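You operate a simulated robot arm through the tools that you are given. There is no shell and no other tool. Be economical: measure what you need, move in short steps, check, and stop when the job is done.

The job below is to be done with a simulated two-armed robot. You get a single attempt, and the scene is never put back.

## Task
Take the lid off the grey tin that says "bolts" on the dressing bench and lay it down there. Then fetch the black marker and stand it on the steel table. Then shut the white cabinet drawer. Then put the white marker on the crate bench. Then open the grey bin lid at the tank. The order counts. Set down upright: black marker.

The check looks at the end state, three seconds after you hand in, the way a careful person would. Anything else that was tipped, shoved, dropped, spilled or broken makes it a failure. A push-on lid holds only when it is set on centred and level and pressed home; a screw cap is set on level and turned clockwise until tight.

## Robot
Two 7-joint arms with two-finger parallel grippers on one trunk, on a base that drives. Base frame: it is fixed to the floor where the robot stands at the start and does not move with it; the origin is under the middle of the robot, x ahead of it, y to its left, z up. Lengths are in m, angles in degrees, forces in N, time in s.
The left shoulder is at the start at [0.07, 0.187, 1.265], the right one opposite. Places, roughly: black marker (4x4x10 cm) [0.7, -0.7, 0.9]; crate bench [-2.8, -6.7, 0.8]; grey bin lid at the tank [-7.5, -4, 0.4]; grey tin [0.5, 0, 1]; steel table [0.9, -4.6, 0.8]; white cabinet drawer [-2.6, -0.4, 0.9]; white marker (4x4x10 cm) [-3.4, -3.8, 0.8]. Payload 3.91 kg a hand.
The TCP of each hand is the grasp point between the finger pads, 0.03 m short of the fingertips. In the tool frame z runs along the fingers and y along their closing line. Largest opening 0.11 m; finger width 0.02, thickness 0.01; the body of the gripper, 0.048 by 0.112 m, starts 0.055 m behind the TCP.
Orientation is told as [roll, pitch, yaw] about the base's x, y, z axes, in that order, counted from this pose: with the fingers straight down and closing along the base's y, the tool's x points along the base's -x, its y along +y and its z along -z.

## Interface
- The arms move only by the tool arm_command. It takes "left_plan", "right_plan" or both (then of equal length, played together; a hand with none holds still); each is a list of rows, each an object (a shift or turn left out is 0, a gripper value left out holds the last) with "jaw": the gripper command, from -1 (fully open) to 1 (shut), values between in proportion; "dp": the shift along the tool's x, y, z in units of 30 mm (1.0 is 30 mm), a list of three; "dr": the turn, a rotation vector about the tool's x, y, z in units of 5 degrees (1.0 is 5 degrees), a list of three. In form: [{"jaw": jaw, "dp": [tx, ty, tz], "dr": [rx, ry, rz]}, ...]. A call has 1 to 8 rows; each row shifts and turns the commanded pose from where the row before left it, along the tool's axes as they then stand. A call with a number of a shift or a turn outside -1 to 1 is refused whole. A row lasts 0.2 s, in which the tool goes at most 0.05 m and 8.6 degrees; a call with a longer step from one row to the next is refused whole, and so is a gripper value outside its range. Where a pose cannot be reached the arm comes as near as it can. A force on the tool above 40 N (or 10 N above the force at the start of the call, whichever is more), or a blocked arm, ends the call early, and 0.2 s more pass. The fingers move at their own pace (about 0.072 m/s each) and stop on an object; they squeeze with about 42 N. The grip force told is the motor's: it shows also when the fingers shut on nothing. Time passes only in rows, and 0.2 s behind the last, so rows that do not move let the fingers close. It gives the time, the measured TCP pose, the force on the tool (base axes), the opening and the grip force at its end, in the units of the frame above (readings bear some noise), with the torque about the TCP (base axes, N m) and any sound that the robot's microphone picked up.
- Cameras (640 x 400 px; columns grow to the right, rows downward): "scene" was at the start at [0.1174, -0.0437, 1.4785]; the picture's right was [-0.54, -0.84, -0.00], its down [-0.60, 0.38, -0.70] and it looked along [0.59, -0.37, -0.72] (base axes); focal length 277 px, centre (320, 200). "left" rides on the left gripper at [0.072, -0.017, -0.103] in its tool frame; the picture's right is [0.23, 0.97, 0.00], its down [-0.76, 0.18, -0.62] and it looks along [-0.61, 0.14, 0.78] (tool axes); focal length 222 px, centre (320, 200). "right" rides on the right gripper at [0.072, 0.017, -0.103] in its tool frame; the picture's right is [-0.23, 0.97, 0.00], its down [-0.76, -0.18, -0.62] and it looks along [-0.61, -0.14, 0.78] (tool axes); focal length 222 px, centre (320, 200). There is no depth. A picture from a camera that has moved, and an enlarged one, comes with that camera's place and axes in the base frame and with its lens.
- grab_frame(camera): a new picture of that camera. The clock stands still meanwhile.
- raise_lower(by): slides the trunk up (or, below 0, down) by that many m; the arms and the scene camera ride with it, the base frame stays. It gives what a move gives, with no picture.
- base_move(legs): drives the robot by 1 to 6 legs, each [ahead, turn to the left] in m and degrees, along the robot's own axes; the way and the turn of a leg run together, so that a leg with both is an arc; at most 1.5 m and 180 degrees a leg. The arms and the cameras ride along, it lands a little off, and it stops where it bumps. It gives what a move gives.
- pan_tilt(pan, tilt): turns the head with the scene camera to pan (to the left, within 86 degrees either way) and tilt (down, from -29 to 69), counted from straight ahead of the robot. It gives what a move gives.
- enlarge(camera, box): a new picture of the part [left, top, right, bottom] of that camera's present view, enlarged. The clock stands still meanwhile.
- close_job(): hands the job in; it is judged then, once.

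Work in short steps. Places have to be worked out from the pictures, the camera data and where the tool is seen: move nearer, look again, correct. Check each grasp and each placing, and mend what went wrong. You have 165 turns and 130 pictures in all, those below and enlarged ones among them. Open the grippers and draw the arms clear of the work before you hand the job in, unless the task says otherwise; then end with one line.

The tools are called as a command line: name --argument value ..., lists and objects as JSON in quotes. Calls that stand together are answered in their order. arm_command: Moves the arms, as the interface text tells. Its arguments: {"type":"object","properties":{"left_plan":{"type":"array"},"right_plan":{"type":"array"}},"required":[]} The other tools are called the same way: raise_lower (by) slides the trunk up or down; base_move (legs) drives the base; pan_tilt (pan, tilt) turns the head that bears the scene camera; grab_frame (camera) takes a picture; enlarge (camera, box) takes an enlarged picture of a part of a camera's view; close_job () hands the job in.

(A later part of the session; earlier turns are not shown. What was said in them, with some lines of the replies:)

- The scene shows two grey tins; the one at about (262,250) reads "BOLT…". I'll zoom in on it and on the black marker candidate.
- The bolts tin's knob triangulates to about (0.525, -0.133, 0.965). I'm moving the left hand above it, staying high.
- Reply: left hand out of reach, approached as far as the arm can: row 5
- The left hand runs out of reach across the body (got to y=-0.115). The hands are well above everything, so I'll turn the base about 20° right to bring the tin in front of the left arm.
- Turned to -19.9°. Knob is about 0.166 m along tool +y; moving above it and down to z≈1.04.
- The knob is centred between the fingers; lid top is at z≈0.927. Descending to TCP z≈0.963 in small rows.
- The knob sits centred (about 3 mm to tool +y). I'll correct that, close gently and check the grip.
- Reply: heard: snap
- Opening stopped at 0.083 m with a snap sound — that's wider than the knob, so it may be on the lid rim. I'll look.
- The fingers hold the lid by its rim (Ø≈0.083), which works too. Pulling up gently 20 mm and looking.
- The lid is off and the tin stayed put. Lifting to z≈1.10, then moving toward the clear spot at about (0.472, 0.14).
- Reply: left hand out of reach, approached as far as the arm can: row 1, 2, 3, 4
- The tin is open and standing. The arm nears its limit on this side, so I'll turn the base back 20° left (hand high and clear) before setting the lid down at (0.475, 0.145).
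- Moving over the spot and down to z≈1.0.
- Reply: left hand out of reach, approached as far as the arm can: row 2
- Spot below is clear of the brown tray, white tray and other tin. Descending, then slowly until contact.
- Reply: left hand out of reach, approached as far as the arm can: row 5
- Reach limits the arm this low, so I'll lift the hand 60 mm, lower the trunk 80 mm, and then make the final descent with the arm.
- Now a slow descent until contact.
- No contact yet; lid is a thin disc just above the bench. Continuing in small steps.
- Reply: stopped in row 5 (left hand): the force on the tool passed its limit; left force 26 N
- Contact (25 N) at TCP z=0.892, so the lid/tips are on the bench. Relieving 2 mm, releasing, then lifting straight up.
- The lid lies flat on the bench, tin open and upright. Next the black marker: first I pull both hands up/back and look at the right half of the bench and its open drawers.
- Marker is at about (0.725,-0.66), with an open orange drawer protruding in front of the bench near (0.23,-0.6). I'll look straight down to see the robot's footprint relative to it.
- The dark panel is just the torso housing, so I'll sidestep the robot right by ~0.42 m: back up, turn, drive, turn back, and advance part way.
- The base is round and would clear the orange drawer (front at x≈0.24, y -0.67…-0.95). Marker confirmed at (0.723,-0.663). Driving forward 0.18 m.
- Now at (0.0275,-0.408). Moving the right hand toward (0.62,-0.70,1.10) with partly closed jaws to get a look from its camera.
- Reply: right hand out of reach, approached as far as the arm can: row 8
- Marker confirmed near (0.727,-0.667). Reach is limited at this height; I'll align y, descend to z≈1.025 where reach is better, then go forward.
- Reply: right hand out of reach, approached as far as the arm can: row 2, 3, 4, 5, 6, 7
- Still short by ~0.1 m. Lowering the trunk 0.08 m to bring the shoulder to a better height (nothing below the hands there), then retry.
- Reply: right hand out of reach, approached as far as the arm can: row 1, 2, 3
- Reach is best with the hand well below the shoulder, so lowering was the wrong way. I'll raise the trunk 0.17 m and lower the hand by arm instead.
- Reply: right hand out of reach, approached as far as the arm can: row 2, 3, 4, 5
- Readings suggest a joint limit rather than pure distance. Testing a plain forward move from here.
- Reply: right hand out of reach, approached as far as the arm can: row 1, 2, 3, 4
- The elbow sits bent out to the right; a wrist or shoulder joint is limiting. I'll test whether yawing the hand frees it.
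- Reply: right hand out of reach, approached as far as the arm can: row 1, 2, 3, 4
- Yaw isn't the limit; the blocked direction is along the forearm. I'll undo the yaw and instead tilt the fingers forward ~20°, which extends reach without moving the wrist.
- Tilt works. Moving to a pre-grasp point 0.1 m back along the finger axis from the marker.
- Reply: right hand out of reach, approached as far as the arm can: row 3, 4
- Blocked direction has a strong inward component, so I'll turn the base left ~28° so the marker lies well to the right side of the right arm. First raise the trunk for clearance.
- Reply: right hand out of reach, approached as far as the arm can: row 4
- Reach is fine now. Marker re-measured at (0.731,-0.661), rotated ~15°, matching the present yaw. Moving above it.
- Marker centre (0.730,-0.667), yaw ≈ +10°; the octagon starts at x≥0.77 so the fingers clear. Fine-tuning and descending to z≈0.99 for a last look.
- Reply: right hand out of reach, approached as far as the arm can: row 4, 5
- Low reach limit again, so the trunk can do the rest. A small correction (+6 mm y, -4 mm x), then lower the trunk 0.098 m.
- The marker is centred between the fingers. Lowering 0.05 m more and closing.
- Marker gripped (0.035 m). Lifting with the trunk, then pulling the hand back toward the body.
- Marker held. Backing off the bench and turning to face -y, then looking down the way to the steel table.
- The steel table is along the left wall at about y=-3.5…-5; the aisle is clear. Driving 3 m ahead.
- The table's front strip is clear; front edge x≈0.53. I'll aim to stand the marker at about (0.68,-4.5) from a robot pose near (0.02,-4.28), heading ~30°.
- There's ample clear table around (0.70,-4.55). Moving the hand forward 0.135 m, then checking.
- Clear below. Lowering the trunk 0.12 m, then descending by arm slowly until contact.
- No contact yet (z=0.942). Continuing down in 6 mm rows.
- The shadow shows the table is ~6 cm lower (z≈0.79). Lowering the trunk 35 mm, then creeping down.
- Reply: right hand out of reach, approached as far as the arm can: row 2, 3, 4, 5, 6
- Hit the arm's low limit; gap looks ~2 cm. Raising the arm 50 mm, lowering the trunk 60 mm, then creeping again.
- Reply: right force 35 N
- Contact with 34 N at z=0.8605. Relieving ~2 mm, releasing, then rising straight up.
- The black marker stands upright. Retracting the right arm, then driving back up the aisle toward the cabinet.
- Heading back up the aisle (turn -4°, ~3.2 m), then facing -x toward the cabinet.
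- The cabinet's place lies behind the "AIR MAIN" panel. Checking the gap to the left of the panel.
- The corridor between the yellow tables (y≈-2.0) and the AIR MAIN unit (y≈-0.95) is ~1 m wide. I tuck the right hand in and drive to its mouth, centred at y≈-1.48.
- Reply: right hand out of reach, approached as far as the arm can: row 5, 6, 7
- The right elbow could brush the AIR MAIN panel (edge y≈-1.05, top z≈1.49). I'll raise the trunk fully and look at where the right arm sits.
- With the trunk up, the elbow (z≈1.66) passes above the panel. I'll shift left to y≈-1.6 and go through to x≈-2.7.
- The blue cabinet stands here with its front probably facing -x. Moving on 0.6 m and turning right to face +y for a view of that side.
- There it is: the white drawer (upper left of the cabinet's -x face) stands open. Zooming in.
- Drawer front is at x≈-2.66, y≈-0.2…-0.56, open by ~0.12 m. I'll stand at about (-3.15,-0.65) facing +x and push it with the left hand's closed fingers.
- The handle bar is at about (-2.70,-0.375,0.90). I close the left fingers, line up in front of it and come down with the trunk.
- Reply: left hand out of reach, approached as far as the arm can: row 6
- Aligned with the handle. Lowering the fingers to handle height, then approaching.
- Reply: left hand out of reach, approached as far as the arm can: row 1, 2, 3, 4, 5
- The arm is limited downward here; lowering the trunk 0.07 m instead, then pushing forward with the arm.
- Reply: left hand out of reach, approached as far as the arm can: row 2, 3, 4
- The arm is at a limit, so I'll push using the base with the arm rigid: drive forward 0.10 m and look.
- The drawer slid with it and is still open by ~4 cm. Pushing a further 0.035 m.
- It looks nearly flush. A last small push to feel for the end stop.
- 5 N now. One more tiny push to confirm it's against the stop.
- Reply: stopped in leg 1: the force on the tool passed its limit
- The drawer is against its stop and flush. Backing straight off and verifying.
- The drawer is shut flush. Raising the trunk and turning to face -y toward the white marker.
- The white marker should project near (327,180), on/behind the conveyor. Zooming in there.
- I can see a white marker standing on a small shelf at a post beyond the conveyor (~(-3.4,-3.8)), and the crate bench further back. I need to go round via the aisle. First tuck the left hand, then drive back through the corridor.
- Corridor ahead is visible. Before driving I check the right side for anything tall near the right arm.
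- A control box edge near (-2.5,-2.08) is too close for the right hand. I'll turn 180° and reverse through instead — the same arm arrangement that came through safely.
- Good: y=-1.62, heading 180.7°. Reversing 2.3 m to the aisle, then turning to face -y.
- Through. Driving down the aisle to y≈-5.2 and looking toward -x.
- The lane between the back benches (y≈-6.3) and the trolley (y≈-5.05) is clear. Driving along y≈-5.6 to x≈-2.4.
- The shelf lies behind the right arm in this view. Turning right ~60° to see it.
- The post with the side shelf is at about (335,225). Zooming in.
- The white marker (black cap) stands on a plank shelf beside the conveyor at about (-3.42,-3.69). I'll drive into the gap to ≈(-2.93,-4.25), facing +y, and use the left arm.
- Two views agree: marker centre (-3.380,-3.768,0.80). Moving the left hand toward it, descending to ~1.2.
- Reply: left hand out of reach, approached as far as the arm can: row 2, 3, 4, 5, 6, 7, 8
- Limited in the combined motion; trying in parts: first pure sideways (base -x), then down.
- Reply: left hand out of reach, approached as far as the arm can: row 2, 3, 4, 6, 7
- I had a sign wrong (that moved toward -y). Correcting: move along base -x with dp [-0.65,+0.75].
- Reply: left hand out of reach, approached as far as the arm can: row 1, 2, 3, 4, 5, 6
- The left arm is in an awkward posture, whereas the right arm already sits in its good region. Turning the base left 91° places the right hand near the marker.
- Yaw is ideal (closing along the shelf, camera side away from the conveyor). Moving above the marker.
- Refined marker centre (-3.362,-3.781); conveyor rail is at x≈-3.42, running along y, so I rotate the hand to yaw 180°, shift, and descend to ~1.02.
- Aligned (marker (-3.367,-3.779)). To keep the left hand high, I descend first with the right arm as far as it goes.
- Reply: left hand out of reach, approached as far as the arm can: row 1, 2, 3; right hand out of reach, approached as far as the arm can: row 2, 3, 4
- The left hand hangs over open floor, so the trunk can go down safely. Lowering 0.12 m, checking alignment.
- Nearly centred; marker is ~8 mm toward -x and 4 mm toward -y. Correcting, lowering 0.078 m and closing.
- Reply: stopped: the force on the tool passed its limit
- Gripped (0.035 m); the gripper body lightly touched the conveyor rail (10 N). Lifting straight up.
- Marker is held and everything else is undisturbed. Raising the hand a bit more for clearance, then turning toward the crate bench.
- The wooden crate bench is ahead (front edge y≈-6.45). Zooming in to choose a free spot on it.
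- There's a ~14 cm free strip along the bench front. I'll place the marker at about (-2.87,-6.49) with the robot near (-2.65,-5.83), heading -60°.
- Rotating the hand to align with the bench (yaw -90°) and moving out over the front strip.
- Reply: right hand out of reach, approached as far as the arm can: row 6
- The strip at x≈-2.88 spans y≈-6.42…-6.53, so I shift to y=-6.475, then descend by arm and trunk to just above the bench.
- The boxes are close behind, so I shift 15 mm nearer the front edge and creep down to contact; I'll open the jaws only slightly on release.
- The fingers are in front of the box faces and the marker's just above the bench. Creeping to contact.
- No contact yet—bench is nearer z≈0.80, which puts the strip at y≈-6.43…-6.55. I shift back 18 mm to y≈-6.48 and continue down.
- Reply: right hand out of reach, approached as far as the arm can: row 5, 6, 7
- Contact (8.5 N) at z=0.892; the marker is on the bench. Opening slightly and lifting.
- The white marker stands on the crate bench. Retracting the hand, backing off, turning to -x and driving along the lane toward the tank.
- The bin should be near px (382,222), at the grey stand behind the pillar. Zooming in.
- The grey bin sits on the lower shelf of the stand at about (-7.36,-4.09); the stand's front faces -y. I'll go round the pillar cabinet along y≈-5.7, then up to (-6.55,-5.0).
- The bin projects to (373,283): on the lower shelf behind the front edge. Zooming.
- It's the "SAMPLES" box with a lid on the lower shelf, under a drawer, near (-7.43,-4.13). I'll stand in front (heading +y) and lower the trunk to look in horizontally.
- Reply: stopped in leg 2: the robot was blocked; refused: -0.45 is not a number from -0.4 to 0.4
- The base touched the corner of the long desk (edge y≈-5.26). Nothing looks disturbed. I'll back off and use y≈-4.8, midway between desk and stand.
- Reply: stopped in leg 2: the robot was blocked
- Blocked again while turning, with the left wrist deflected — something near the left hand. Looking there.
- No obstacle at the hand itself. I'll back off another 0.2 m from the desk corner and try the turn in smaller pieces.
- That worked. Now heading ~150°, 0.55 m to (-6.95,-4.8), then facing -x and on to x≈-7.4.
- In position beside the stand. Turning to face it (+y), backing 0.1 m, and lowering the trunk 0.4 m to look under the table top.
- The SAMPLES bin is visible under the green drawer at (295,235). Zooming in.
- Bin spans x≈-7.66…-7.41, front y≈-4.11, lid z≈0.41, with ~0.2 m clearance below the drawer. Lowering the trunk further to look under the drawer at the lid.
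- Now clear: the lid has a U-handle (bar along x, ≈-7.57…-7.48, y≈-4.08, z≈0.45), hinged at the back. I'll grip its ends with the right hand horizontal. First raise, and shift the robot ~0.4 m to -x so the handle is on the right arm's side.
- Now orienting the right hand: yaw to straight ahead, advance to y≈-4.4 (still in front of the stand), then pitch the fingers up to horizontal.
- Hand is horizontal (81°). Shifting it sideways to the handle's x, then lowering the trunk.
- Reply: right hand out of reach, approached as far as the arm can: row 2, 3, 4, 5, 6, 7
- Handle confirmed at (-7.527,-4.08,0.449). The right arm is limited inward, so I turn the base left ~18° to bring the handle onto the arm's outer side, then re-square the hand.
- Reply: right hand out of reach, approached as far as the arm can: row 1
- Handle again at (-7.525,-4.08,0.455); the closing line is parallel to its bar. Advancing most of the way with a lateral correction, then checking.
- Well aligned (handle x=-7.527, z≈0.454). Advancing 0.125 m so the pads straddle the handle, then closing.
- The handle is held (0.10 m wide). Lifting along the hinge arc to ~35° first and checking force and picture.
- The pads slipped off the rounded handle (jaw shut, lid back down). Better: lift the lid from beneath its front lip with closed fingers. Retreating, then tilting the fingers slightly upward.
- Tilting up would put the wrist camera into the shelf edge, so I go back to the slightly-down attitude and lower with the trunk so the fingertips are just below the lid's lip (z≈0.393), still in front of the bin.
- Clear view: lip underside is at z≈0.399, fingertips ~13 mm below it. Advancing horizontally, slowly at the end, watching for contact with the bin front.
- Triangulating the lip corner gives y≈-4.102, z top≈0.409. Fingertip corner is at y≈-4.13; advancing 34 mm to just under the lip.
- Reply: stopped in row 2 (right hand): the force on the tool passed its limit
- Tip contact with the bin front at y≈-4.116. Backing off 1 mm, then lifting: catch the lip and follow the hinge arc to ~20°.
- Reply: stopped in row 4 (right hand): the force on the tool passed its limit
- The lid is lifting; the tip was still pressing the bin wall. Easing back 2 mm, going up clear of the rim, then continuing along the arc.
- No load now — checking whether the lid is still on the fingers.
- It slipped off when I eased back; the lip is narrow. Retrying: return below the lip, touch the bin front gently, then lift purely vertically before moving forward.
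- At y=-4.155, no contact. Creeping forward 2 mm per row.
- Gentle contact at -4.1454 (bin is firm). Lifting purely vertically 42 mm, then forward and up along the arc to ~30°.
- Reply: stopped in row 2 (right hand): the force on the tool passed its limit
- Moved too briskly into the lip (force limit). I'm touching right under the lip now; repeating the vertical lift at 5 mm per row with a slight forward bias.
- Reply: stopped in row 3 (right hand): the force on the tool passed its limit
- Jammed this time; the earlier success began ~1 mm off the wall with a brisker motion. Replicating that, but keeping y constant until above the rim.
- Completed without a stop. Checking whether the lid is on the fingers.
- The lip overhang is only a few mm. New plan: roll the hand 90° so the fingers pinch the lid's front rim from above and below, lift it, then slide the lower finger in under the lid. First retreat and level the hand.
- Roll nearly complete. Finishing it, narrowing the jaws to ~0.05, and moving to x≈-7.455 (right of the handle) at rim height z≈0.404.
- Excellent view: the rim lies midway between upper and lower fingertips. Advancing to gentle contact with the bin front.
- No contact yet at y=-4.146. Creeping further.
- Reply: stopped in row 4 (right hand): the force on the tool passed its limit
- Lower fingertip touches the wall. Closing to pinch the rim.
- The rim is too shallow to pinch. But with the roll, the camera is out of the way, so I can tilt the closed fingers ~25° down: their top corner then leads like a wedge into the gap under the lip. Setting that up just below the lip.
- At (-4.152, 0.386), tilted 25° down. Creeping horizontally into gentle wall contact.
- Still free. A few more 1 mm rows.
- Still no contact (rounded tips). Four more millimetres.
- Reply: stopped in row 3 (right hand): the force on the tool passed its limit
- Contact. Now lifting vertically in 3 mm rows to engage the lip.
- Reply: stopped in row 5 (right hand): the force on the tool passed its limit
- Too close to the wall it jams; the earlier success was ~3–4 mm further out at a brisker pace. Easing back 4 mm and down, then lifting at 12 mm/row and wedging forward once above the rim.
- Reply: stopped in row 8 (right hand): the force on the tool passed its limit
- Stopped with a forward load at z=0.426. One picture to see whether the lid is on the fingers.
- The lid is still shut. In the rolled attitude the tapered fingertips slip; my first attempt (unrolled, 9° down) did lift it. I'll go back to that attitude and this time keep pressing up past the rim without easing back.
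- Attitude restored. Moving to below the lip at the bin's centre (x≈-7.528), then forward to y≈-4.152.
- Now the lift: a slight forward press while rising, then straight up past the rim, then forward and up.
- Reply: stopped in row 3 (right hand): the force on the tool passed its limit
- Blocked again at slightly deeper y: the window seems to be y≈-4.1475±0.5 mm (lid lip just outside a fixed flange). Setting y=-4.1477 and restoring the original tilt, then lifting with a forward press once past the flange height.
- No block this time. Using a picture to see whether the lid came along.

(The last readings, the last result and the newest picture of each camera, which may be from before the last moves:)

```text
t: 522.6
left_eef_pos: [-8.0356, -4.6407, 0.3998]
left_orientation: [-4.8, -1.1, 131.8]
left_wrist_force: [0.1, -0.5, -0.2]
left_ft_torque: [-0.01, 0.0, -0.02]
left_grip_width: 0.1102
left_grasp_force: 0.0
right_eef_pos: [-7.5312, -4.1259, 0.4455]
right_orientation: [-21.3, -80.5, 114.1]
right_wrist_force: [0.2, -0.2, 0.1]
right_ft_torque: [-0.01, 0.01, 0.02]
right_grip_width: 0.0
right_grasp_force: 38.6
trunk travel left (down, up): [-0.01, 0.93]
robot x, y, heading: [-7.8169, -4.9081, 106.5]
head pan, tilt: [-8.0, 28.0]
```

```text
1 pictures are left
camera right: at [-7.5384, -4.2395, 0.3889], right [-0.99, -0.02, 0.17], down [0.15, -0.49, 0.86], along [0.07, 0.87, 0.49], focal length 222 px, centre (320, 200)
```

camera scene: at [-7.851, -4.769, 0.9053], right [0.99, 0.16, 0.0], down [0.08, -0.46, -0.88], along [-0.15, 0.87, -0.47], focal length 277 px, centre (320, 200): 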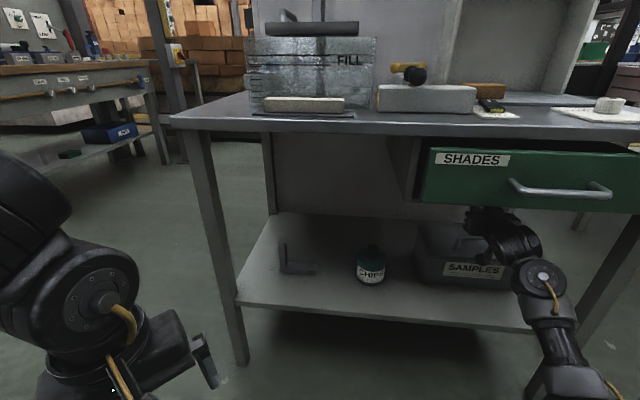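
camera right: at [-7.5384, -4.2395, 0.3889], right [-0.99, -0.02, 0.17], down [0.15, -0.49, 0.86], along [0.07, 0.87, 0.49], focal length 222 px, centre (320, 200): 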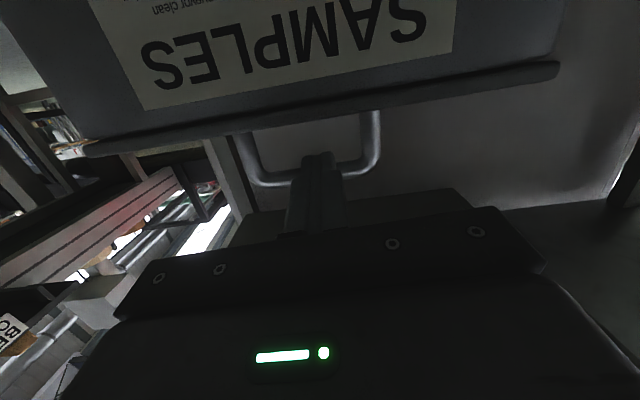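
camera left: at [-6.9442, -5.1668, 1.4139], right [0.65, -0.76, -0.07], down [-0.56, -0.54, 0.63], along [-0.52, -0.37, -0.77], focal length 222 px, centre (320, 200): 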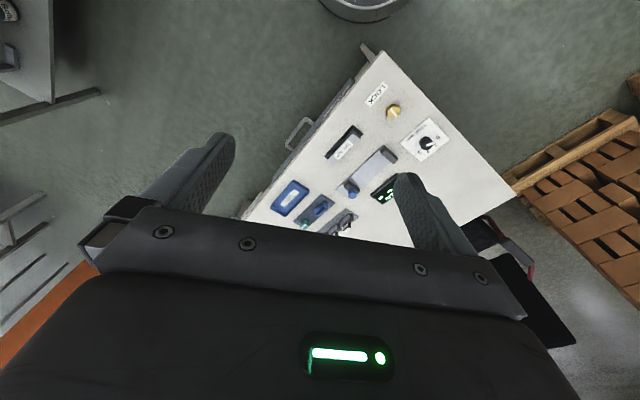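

Not caught again. In the run that worked I'd touched the wall, eased off 0.9 mm, then pressed forward while rising. I'll reproduce that sequence exactly: retreat, realign, approach to y≈-4.161.

arm_command --right_plan '[{"dp": [0.13, 0, -0.81], "dr": [0, 0, 0.38]}, {"dp": [0.13, 0, -0.81]}, {"dp": [0.13, 0, -0.81]}, {"dp": [0.7, 0, 0.113]}, {"dp": [0.7, 0, 0.113]}, {"dp": [0.7, 0, 0.113]}, {}]'

arm_command --right_plan '[{"dp": [-0.068, 0, 0.42]}, {"dp": [-0.068, 0, 0.42]}, {"dp": [-0.068, 0, 0.42]}, {}]'

```text
t: 524.2
left_eef_pos: [-8.0358, -4.6411, 0.3984]
left_orientation: [-4.8, -1.0, 131.8]
left_wrist_force: [0.3, 0.6, -1.4]
left_ft_torque: [-0.05, 0.01, -0.01]
left_grip_width: 0.1101
left_grasp_force: 0.1
right_eef_pos: [-7.5264, -4.2007, 0.3818]
right_orientation: [-9.8, -81.2, 102.4]
right_wrist_force: [1.0, 0.5, -0.3]
right_ft_torque: [-0.03, 0.0, 0.0]
right_grip_width: 0.0002
right_grasp_force: 38.1
trunk travel left (down, up): [-0.01, 0.93]
robot x, y, heading: [-7.8183, -4.9085, 106.5]
head pan, tilt: [-8.0, 28.0]
```

```text
t: 525.2
left_eef_pos: [-8.0358, -4.6416, 0.3993]
left_orientation: [-4.8, -1.1, 131.8]
left_wrist_force: [0.9, 1.2, 0.3]
left_ft_torque: [-0.01, -0.02, 0.02]
left_grip_width: 0.11
left_grasp_force: 0.0
right_eef_pos: [-7.5291, -4.1617, 0.3819]
right_orientation: [-9.9, -81.1, 102.6]
right_wrist_force: [0.3, -0.2, -0.5]
right_ft_torque: [-0.01, -0.05, -0.02]
right_grip_width: 0.0
right_grasp_force: 37.6
trunk travel left (down, up): [-0.01, 0.93]
robot x, y, heading: [-7.8204, -4.909, 106.3]
head pan, tilt: [-8.0, 28.0]
```

State matches the successful run. Repeating the contact, then the same lift, but with pure upward rows after the first forward press.

arm_command --right_plan '[{"dp": [-0.06, 0, 0.39]}, {"dp": [-0.06, 0, 0.39]}, {"dp": [-0.03, 0, 0.2]}, {"dp": [-0.02, 0, 0.13]}, {}]'

arm_command --right_plan '[{"dp": [0, 0, -0.03]}, {"dp": [-0.39, 0, -0.06]}, {"dp": [-0.42, 0, 0.03]}, {"dp": [-0.41, 0, -0.04]}, {"dp": [-0.4, 0, -0.06]}, {"dp": [-0.3, 0, 0.2]}, {"dp": [-0.38, 0, 0.25]}, {}]'

```text
t: 525.7
left_eef_pos: [-8.0362, -4.641, 0.3984]
left_orientation: [-4.8, -1.0, 131.8]
left_wrist_force: [-0.2, -0.3, -0.9]
left_ft_torque: [-0.05, 0.0, 0.0]
left_grip_width: 0.1098
left_grasp_force: 0.1
right_eef_pos: [-7.5285, -4.1471, 0.3808]
right_orientation: [-9.8, -81.0, 102.3]
right_wrist_force: [0.0, -2.7, -0.7]
right_ft_torque: [0.0, 0.01, -0.05]
right_grip_width: 0.0
right_grasp_force: 38.1
trunk travel left (down, up): [-0.01, 0.93]
robot x, y, heading: [-7.819, -4.9092, 106.4]
head pan, tilt: [-8.0, 28.0]
stopped in row 2 (right hand): the force on the tool passed its limit (the readings are from after the stop); the commanded pose is now the measured one
```

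```text
t: 526.5
left_eef_pos: [-8.0351, -4.6402, 0.3991]
left_orientation: [-4.8, -1.0, 131.7]
left_wrist_force: [-1.2, 0.3, -0.5]
left_ft_torque: [0.01, -0.03, -0.01]
left_grip_width: 0.1102
left_grasp_force: 0.1
right_eef_pos: [-7.5296, -4.1472, 0.3965]
right_orientation: [-10.7, -80.3, 103.4]
right_wrist_force: [-0.1, 1.4, 0.1]
right_ft_torque: [0.01, 0.0, -0.02]
right_grip_width: 0.0
right_grasp_force: 37.8
trunk travel left (down, up): [-0.01, 0.93]
robot x, y, heading: [-7.8188, -4.9145, 106.3]
head pan, tilt: [-8.0, 28.0]
stopped in row 3 (right hand): the force on the tool passed its limit (the readings are from after the stop); the commanded pose is now the measured one
```

Now stopped right at lip height (z=0.3965) rather than at the flange. Continuing from here gently: 4 mm/row up with a slight forward bias.

arm_command --right_plan '[{"dp": [-0.134, 0, 0.0]}, {"dp": [-0.134, 0, 0.0]}, {"dp": [-0.134, 0, 0.0]}, {"dp": [-0.134, 0, -0.01]}, {"dp": [-0.134, 0, -0.01]}, {"dp": [-0.134, 0, -0.01]}, {"dp": [-0.134, 0, -0.01]}, {"dp": [-0.134, 0, -0.01]}]'

```text
t: 527.2
left_eef_pos: [-8.0307, -4.641, 0.4005]
left_orientation: [-5.0, -0.7, 131.2]
left_wrist_force: [0.5, -0.5, 0.0]
left_ft_torque: [-0.03, 0.02, 0.03]
left_grip_width: 0.1099
left_grasp_force: 0.0
right_eef_pos: [-7.5298, -4.1459, 0.4001]
right_orientation: [-11.5, -79.5, 104.2]
right_wrist_force: [0.0, 1.2, -0.1]
right_ft_torque: [-0.01, 0.0, 0.03]
right_grip_width: 0.0001
right_grasp_force: 37.4
trunk travel left (down, up): [-0.01, 0.93]
robot x, y, heading: [-7.8232, -4.9104, 106.1]
head pan, tilt: [-8.0, 28.0]
stopped in row 3 (right hand): the force on the tool passed its limit (the readings are from after the stop); the commanded pose is now the measured one
```

Gaining a few millimetres each time; resistance may be rate-dependent. Trying much slower: 1.5 mm per row.

arm_command --right_plan '[{"dp": [-0.05, 0, 0.0]}, {"dp": [-0.05, 0, 0.0]}, {"dp": [-0.05, 0, 0.0]}, {"dp": [-0.05, 0, 0.0]}, {"dp": [-0.05, 0, 0.0]}, {"dp": [-0.05, 0, 0.0]}, {"dp": [-0.05, 0, 0.0]}, {"dp": [-0.05, 0, 0.0]}]'

```text
t: 529.0
left_eef_pos: [-8.0313, -4.6432, 0.3998]
left_orientation: [-5.1, -0.9, 131.1]
left_wrist_force: [-0.3, 0.3, -0.2]
left_ft_torque: [0.01, 0.01, 0.02]
left_grip_width: 0.11
left_grasp_force: 0.1
right_eef_pos: [-7.5307, -4.1457, 0.4142]
right_orientation: [-11.9, -79.6, 104.3]
right_wrist_force: [-3.4, -33.6, 0.0]
right_ft_torque: [0.17, -0.3, 0.18]
right_grip_width: 0.0002
right_grasp_force: 37.8
trunk travel left (down, up): [-0.01, 0.93]
robot x, y, heading: [-7.8192, -4.9108, 106.5]
head pan, tilt: [-8.0, 28.0]
```

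z=0.414 with firm forward press (-34 N) — tip nearly above the rim. Continuing straight up 2 mm/row so it springs forward over the rim under the lid.

arm_command --right_plan '[{"dp": [-0.066, 0, -0.014]}, {"dp": [-0.066, 0, -0.014]}, {"dp": [-0.066, 0, -0.014]}, {"dp": [-0.066, 0, -0.012]}, {"dp": [-0.066, 0, -0.012]}, {}]'

```text
t: 530.5
left_eef_pos: [-8.0316, -4.6422, 0.4011]
left_orientation: [-5.1, -0.9, 130.9]
left_wrist_force: [0.0, -0.1, -0.2]
left_ft_torque: [-0.01, -0.01, -0.01]
left_grip_width: 0.1102
left_grasp_force: 0.1
right_eef_pos: [-7.5303, -4.1447, 0.4246]
right_orientation: [-11.3, -79.6, 103.8]
right_wrist_force: [1.9, -26.1, 1.5]
right_ft_torque: [0.18, -0.3, 0.04]
right_grip_width: 0.0001
right_grasp_force: 37.6
trunk travel left (down, up): [-0.01, 0.93]
robot x, y, heading: [-7.8207, -4.9138, 106.1]
head pan, tilt: [-8.0, 28.0]
```

Still blocked forward at z=0.425. I use the last picture to decide.

enlarge --camera "right" --box '[80, 20, 560, 320]'

```text
1.33 times, centred on (320, 170) of right
camera zoom: at [-7.5387, -4.2595, 0.3702], right [-0.98, -0.01, 0.19], down [0.17, -0.47, 0.87], along [0.08, 0.88, 0.46], focal length 296 px, centre (320, 240)
```

zoom: 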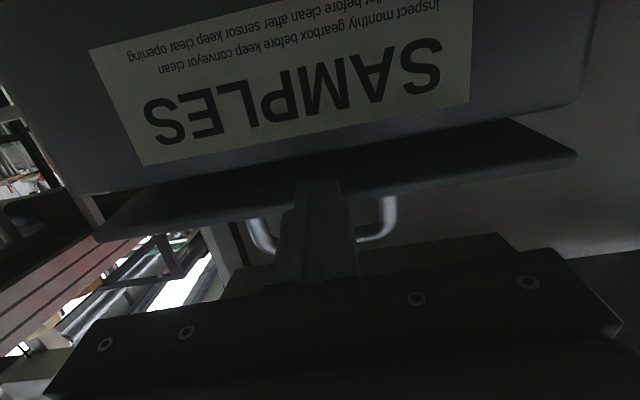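

The lid IS open ~8° and resting on the fingertip; the tip just needs to clear the bin's front wall. Continuing straight up 14 mm.

arm_command --right_plan '[{"dp": [-0.066, 0, -0.012]}, {"dp": [-0.066, 0, -0.012]}, {"dp": [-0.066, 0, -0.012]}, {"dp": [-0.066, 0, -0.012]}, {"dp": [-0.066, 0, -0.012]}, {"dp": [-0.066, 0, -0.012]}, {"dp": [-0.066, 0, -0.012]}, {}]'

```text
t: 532.2
left_eef_pos: [-8.0307, -4.6417, 0.3993]
left_orientation: [-4.9, -0.7, 131.0]
left_wrist_force: [1.4, -0.2, -0.4]
left_ft_torque: [-0.03, 0.01, 0.01]
left_grip_width: 0.11
left_grasp_force: 0.0
right_eef_pos: [-7.5318, -4.1455, 0.4369]
right_orientation: [-11.3, -79.5, 103.9]
right_wrist_force: [-0.5, 0.6, 0.0]
right_ft_torque: [0.0, -0.01, -0.03]
right_grip_width: 0.0
right_grasp_force: 37.9
trunk travel left (down, up): [-0.01, 0.93]
robot x, y, heading: [-7.8182, -4.9129, 105.9]
head pan, tilt: [-8.0, 28.0]
```

Wall cleared (force zero). Moving forward and slightly up to get well under the lid.

arm_command --right_plan '[{"dp": [-0.1, 0, 0.25]}, {"dp": [-0.115, 0, 0.25]}, {"dp": [-0.115, 0, 0.25]}, {"dp": [-0.115, 0, 0.25]}, {"dp": [-0.115, 0, 0.2]}, {}]'

```text
t: 533.6
left_eef_pos: [-8.0308, -4.6424, 0.3994]
left_orientation: [-5.0, -0.7, 131.0]
left_wrist_force: [0.4, 0.4, 0.9]
left_ft_torque: [0.03, -0.01, 0.01]
left_grip_width: 0.1098
left_grasp_force: 0.1
right_eef_pos: [-7.5332, -4.1062, 0.446]
right_orientation: [-11.3, -79.4, 103.9]
right_wrist_force: [0.1, -1.6, -2.3]
right_ft_torque: [-0.04, 0.0, -0.01]
right_grip_width: 0.0
right_grasp_force: 37.6
trunk travel left (down, up): [-0.01, 0.93]
robot x, y, heading: [-7.8195, -4.913, 106.3]
head pan, tilt: [-8.0, 28.0]
```

There's a ~2 N downward load: the lid rests on the finger. Following the arc slowly upward.

arm_command --right_plan '[{"dp": [-0.147, 0, 0.015]}, {"dp": [-0.147, 0, 0.015]}, {"dp": [-0.147, 0, 0.015]}, {"dp": [-0.147, 0, 0.015]}, {"dp": [-0.203, 0, 0.047]}, {"dp": [-0.203, 0, 0.047]}, {"dp": [-0.203, 0, 0.047]}, {"dp": [-0.203, 0, 0.047]}]'

```text
t: 535.5
left_eef_pos: [-8.0318, -4.642, 0.3992]
left_orientation: [-5.0, -0.8, 131.0]
left_wrist_force: [-0.4, -0.5, 0.6]
left_ft_torque: [0.02, 0.01, 0.03]
left_grip_width: 0.1103
left_grasp_force: 0.0
right_eef_pos: [-7.5364, -4.0921, 0.4873]
right_orientation: [-11.3, -79.6, 103.9]
right_wrist_force: [0.2, -0.5, -0.3]
right_ft_torque: [-0.02, -0.01, 0.0]
right_grip_width: 0.0
right_grasp_force: 38.1
trunk travel left (down, up): [-0.01, 0.93]
robot x, y, heading: [-7.8211, -4.9103, 106.2]
head pan, tilt: [-8.0, 28.0]
```

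Continuing the arc (θ≈40°→60°), watching the load.

arm_command --right_plan '[{"dp": [-0.195, 0, 0.091]}, {"dp": [-0.195, 0, 0.091]}, {"dp": [-0.195, 0, 0.091]}, {"dp": [-0.195, 0, 0.091]}, {"dp": [-0.169, 0, 0.138]}, {"dp": [-0.169, 0, 0.138]}, {"dp": [-0.169, 0, 0.138]}, {"dp": [-0.169, 0, 0.138]}]'

```text
t: 537.2
left_eef_pos: [-8.0296, -4.6412, 0.4002]
left_orientation: [-5.0, -0.9, 131.0]
left_wrist_force: [0.2, -0.2, -0.9]
left_ft_torque: [-0.01, -0.02, 0.0]
left_grip_width: 0.1102
left_grasp_force: 0.1
right_eef_pos: [-7.5396, -4.0583, 0.525]
right_orientation: [-11.2, -79.4, 103.7]
right_wrist_force: [0.6, -3.0, -1.6]
right_ft_torque: [-0.02, 0.0, -0.09]
right_grip_width: 0.0
right_grasp_force: 38.0
trunk travel left (down, up): [-0.01, 0.93]
robot x, y, heading: [-7.8205, -4.909, 106.3]
head pan, tilt: [-8.0, 28.0]
```

The load (-3 N, -1.6 N) matches a lid leaning on the finger at ~60°. Pushing on back and up toward vertical.

arm_command --right_plan '[{"dp": [-0.138, 0, 0.256]}, {"dp": [-0.138, 0, 0.256]}, {"dp": [-0.138, 0, 0.256]}, {"dp": [-0.106, 0, 0.26]}, {"dp": [-0.106, 0, 0.26]}, {"dp": [-0.106, 0, 0.26]}, {"dp": [-0.1, 0, 0.35]}, {}]'

```text
t: 538.9
left_eef_pos: [-8.0327, -4.6445, 0.3998]
left_orientation: [-5.2, -0.9, 131.0]
left_wrist_force: [1.2, 0.3, 0.3]
left_ft_torque: [0.03, -0.07, 0.0]
left_grip_width: 0.1099
left_grasp_force: 0.1
right_eef_pos: [-7.5417, -4.0033, 0.5537]
right_orientation: [-12.7, -81.3, 105.3]
right_wrist_force: [-2.1, -2.1, 18.8]
right_ft_torque: [0.29, 0.11, 0.06]
right_grip_width: 0.0
right_grasp_force: 38.1
trunk travel left (down, up): [-0.01, 0.93]
robot x, y, heading: [-7.816, -4.9117, 106.1]
head pan, tilt: [-8.0, 28.0]
stopped in row 8 (right hand): the force on the tool passed its limit (the readings are from after the stop); the commanded pose is now the measured one
```

Stopped with an upward force at about 80° of lid angle. Relieving 4 mm downward, then pushing further back gently.

arm_command --right_plan '[{"dp": [0.13, 0, 0.02]}, {"dp": [0, 0, 0.13]}, {"dp": [0, 0, 0.13]}, {"dp": [0, 0, 0.13]}, {"dp": [0, 0, 0.13]}, {"dp": [0, 0, 0.13]}, {}]'

```text
t: 539.6
left_eef_pos: [-8.0304, -4.6432, 0.3998]
left_orientation: [-5.1, -0.8, 131.0]
left_wrist_force: [-0.7, 0.7, -0.6]
left_ft_torque: [0.01, 0.0, 0.02]
left_grip_width: 0.11
left_grasp_force: 0.1
right_eef_pos: [-7.5409, -3.9974, 0.555]
right_orientation: [-12.3, -81.9, 105.0]
right_wrist_force: [-2.0, -1.8, 18.1]
right_ft_torque: [0.32, 0.08, 0.28]
right_grip_width: 0.0
right_grasp_force: 37.4
trunk travel left (down, up): [-0.01, 0.93]
robot x, y, heading: [-7.8166, -4.9116, 106.2]
head pan, tilt: [-8.0, 28.0]
stopped in row 3 (right hand): the force on the tool passed its limit (the readings are from after the stop); the commanded pose is now the measured one
```

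Something beneath the fingertip pushes up. I'll yield upward 10 mm and then push forward.

arm_command --right_plan '[{"dp": [-0.16, 0, -0.02]}, {"dp": [-0.16, 0, -0.02]}, {"dp": [-0.03, 0, 0.15]}, {"dp": [-0.03, 0, 0.15]}, {"dp": [-0.03, 0, 0.15]}, {"dp": [-0.03, 0, 0.15]}, {}]'

```text
t: 541.2
left_eef_pos: [-8.0321, -4.6415, 0.3999]
left_orientation: [-5.0, -0.8, 131.0]
left_wrist_force: [-0.6, 0.7, -0.1]
left_ft_torque: [-0.06, -0.02, 0.0]
left_grip_width: 0.1101
left_grasp_force: 0.1
right_eef_pos: [-7.5406, -3.9766, 0.5577]
right_orientation: [-11.5, -81.1, 104.1]
right_wrist_force: [0.6, 0.4, -0.2]
right_ft_torque: [0.01, -0.02, 0.01]
right_grip_width: 0.0002
right_grasp_force: 38.2
trunk travel left (down, up): [-0.01, 0.93]
robot x, y, heading: [-7.8197, -4.9067, 106.1]
head pan, tilt: [-8.0, 28.0]
```

Free now at tip y≈-3.947 above the hinge line: the lid has either gone past vertical or dropped. Probing forward gently to feel for the lid behind.

arm_command --right_plan '[{"dp": [-0.04, 0, 0.25]}, {"dp": [-0.04, 0, 0.25]}, {"dp": [-0.04, 0, 0.25]}, {"dp": [-0.04, 0, 0.25]}, {"dp": [-0.04, 0, 0.25]}, {"dp": [-0.04, 0, 0.25]}, {"dp": [-0.04, 0, 0.25]}, {}]'

```text
t: 543.0
left_eef_pos: [-8.0325, -4.6431, 0.3993]
left_orientation: [-5.3, -0.9, 131.0]
left_wrist_force: [-0.3, 0.2, -1.2]
left_ft_torque: [0.0, 0.0, 0.04]
left_grip_width: 0.1098
left_grasp_force: 0.0
right_eef_pos: [-7.5439, -3.9258, 0.5633]
right_orientation: [-12.1, -81.3, 104.8]
right_wrist_force: [1.7, -0.4, 16.8]
right_ft_torque: [-0.86, 0.32, 0.3]
right_grip_width: 0.0
right_grasp_force: 38.0
trunk travel left (down, up): [-0.01, 0.93]
robot x, y, heading: [-7.819, -4.9122, 106.2]
head pan, tilt: [-8.0, 28.0]
```

Contact location points to the lid standing open under the hand (its handle/edge near (-3.98,0.54)) and holding itself up. I'll lift the hand 18 mm clear so as not to drag it, then withdraw horizontally.

arm_command --right_plan '[{"dp": [-0.3, 0, -0.048]}, {"dp": [-0.3, 0, -0.048]}, {"dp": [0.15, 0, -0.95]}, {"dp": [0.15, 0, -0.95]}, {"dp": [0.15, 0, -0.95]}, {"dp": [0.15, 0, -0.95]}, {"dp": [0.15, 0, -0.95]}, {"dp": [0.15, 0, -0.95]}]'

arm_command --right_plan '[{"dp": [0.15, 0, -0.95]}, {"dp": [0.15, 0, -0.95]}, {"dp": [0.15, 0, -0.95]}, {}]'

```text
t: 544.8
left_eef_pos: [-8.0307, -4.6418, 0.4008]
left_orientation: [-5.1, -0.8, 131.0]
left_wrist_force: [-0.1, -0.4, -0.9]
left_ft_torque: [0.0, 0.04, 0.03]
left_grip_width: 0.1101
left_grasp_force: 0.2
right_eef_pos: [-7.5349, -4.1, 0.5765]
right_orientation: [-11.5, -81.4, 104.0]
right_wrist_force: [0.7, 1.1, -2.5]
right_ft_torque: [0.17, 0.06, 0.04]
right_grip_width: 0.0
right_grasp_force: 38.0
trunk travel left (down, up): [-0.01, 0.93]
robot x, y, heading: [-7.8183, -4.9137, 106.0]
head pan, tilt: [-8.0, 28.0]
```

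```text
t: 545.8
left_eef_pos: [-8.0308, -4.6434, 0.3989]
left_orientation: [-5.0, -0.8, 131.0]
left_wrist_force: [-0.1, 0.3, -0.7]
left_ft_torque: [0.01, 0.02, -0.01]
left_grip_width: 0.11
left_grasp_force: 0.0
right_eef_pos: [-7.5303, -4.1846, 0.5759]
right_orientation: [-11.7, -81.1, 104.3]
right_wrist_force: [-0.3, -0.1, 0.5]
right_ft_torque: [-0.01, 0.01, -0.04]
right_grip_width: 0.0001
right_grasp_force: 38.1
trunk travel left (down, up): [-0.01, 0.93]
robot x, y, heading: [-7.8159, -4.9092, 106.2]
head pan, tilt: [-8.0, 28.0]
```

Withdrawn. Probe to verify: come back at z≈0.49 (above a shut lid's handle, but where an open lid's inner face would be) and feel for contact.

arm_command --right_plan '[{"dp": [0.94, 0, 0.15]}, {"dp": [0.94, 0, 0.15]}, {"dp": [0.94, 0, 0.15]}, {}]'

arm_command --right_plan '[{"dp": [-0.12, 0, 0.74]}, {"dp": [-0.12, 0, 0.74]}, {"dp": [-0.12, 0, 0.74]}, {"dp": [-0.12, 0, 0.74]}, {"dp": [-0.12, 0, 0.74]}, {"dp": [-0.12, 0, 0.74]}, {"dp": [-0.12, 0, 0.74]}, {"dp": [-0.12, 0, 0.74]}]'

```text
t: 546.8
left_eef_pos: [-8.0322, -4.6421, 0.3993]
left_orientation: [-4.9, -0.8, 131.0]
left_wrist_force: [-0.4, 0.3, 0.5]
left_ft_torque: [0.0, 0.01, 0.05]
left_grip_width: 0.1102
left_grasp_force: 0.1
right_eef_pos: [-7.5283, -4.1828, 0.4877]
right_orientation: [-11.7, -81.1, 104.2]
right_wrist_force: [0.4, 0.3, 1.0]
right_ft_torque: [0.03, 0.0, -0.02]
right_grip_width: 0.0
right_grasp_force: 37.8
trunk travel left (down, up): [-0.01, 0.93]
robot x, y, heading: [-7.8224, -4.9131, 106.1]
head pan, tilt: [-8.0, 28.0]
```

```text
t: 548.6
left_eef_pos: [-8.0315, -4.6409, 0.3996]
left_orientation: [-4.9, -0.9, 131.1]
left_wrist_force: [-0.2, 0.2, 0.0]
left_ft_torque: [0.03, 0.0, -0.01]
left_grip_width: 0.1096
left_grasp_force: 0.0
right_eef_pos: [-7.5388, -4.0032, 0.4887]
right_orientation: [-11.5, -81.1, 104.1]
right_wrist_force: [1.0, -1.6, 1.6]
right_ft_torque: [0.05, 0.01, 0.01]
right_grip_width: 0.0
right_grasp_force: 38.1
trunk travel left (down, up): [-0.01, 0.93]
robot x, y, heading: [-7.8209, -4.9128, 106.2]
head pan, tilt: [-8.0, 28.0]
```

Slight backward load (-1.6 N) as expected if the lid leans there. Pushing on, forward and up, to carry it past vertical from the inside.

arm_command --right_plan '[{"dp": [-0.1, 0, 0.23]}, {"dp": [-0.1, 0, 0.23]}, {"dp": [-0.1, 0, 0.23]}, {"dp": [-0.1, 0, 0.23]}, {"dp": [-0.1, 0, 0.23]}, {"dp": [-0.1, 0, 0.23]}, {"dp": [-0.06, 0, 0.23]}, {}]'

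```text
t: 549.7
left_eef_pos: [-8.0305, -4.6417, 0.3989]
left_orientation: [-5.0, -0.8, 130.8]
left_wrist_force: [0.4, 0.6, -1.0]
left_ft_torque: [0.0, 0.02, 0.0]
left_grip_width: 0.1099
left_grasp_force: 0.2
right_eef_pos: [-7.5387, -3.9724, 0.5]
right_orientation: [-11.4, -80.9, 103.8]
right_wrist_force: [0.9, -2.0, 1.5]
right_ft_torque: [0.02, 0.0, -0.05]
right_grip_width: 0.0001
right_grasp_force: 37.4
trunk travel left (down, up): [-0.01, 0.93]
robot x, y, heading: [-7.8191, -4.9125, 106.1]
head pan, tilt: [-8.0, 28.0]
stopped in row 5 (right hand): the force on the tool passed its limit (the readings are from after the stop); the commanded pose is now the measured one
```

Firm stop at the fingertip, with torque showing tip contact at the inner face above the hinge line (y≈-3.943, z≈0.495): the lid is open at its end stop, past vertical. Withdrawing straight back and opening the gripper.

arm_command --right_plan '[{"dp": [0.15, 0, -0.95]}, {"dp": [0.15, 0, -0.95]}, {"dp": [0.15, 0, -0.95]}, {"dp": [0.15, 0, -0.95]}, {"dp": [0.15, 0, -0.95]}, {"dp": [0.15, 0, -0.95]}, {"dp": [0.15, 0, -0.95]}, {"dp": [0.15, 0, -0.95]}]'

arm_command --right_plan '[{"dp": [0.15, 0, -0.95]}, {"dp": [0.15, 0, -0.95]}, {"dp": [0.15, 0, -0.95]}, {"jaw": -1, "dp": [0.15, 0, -0.95]}, {}, {}]'

```text
t: 551.5
left_eef_pos: [-8.0309, -4.6424, 0.3998]
left_orientation: [-5.0, -0.8, 130.9]
left_wrist_force: [-0.6, 0.8, -0.7]
left_ft_torque: [-0.04, 0.01, 0.0]
left_grip_width: 0.1102
left_grasp_force: 0.0
right_eef_pos: [-7.5283, -4.2022, 0.4999]
right_orientation: [-11.3, -80.7, 103.8]
right_wrist_force: [0.6, 0.6, -0.3]
right_ft_torque: [0.07, -0.01, 0.02]
right_grip_width: 0.0
right_grasp_force: 38.1
trunk travel left (down, up): [-0.01, 0.93]
robot x, y, heading: [-7.8164, -4.9068, 106.3]
head pan, tilt: [-8.0, 28.0]
```

```text
t: 552.9
left_eef_pos: [-8.0309, -4.6416, 0.3995]
left_orientation: [-5.0, -0.9, 131.0]
left_wrist_force: [1.5, 0.0, 0.3]
left_ft_torque: [0.0, 0.0, 0.02]
left_grip_width: 0.1101
left_grasp_force: 0.1
right_eef_pos: [-7.5225, -4.315, 0.4995]
right_orientation: [-11.3, -81.0, 104.1]
right_wrist_force: [-0.3, -0.4, 0.4]
right_ft_torque: [-0.01, -0.02, 0.0]
right_grip_width: 0.11
right_grasp_force: 0.9
trunk travel left (down, up): [-0.01, 0.93]
robot x, y, heading: [-7.8189, -4.9108, 106.2]
head pan, tilt: [-8.0, 28.0]
```

Both hands are clear and open, so I'm handing the job in now.

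close_job

```text
The job is handed in.
```

I did all five steps in order and handed the job in, but I'm not certain the grey bin lid stayed open. I had no pictures left by then and judged it only by touch, feeling a firm stop at the lid's inner face before I pulled the hand back. The other four I saw finished in pictures: the bolts lid laid on the dressing bench, the black marker upright on the steel table, the white drawer shut, and the white marker on the crate bench. Along the way the base bumped the corner of the long desk once, and the fingers pressed hard on the bin front several times. I saw nothing shift in the pictures, but I took none after the last pushes.
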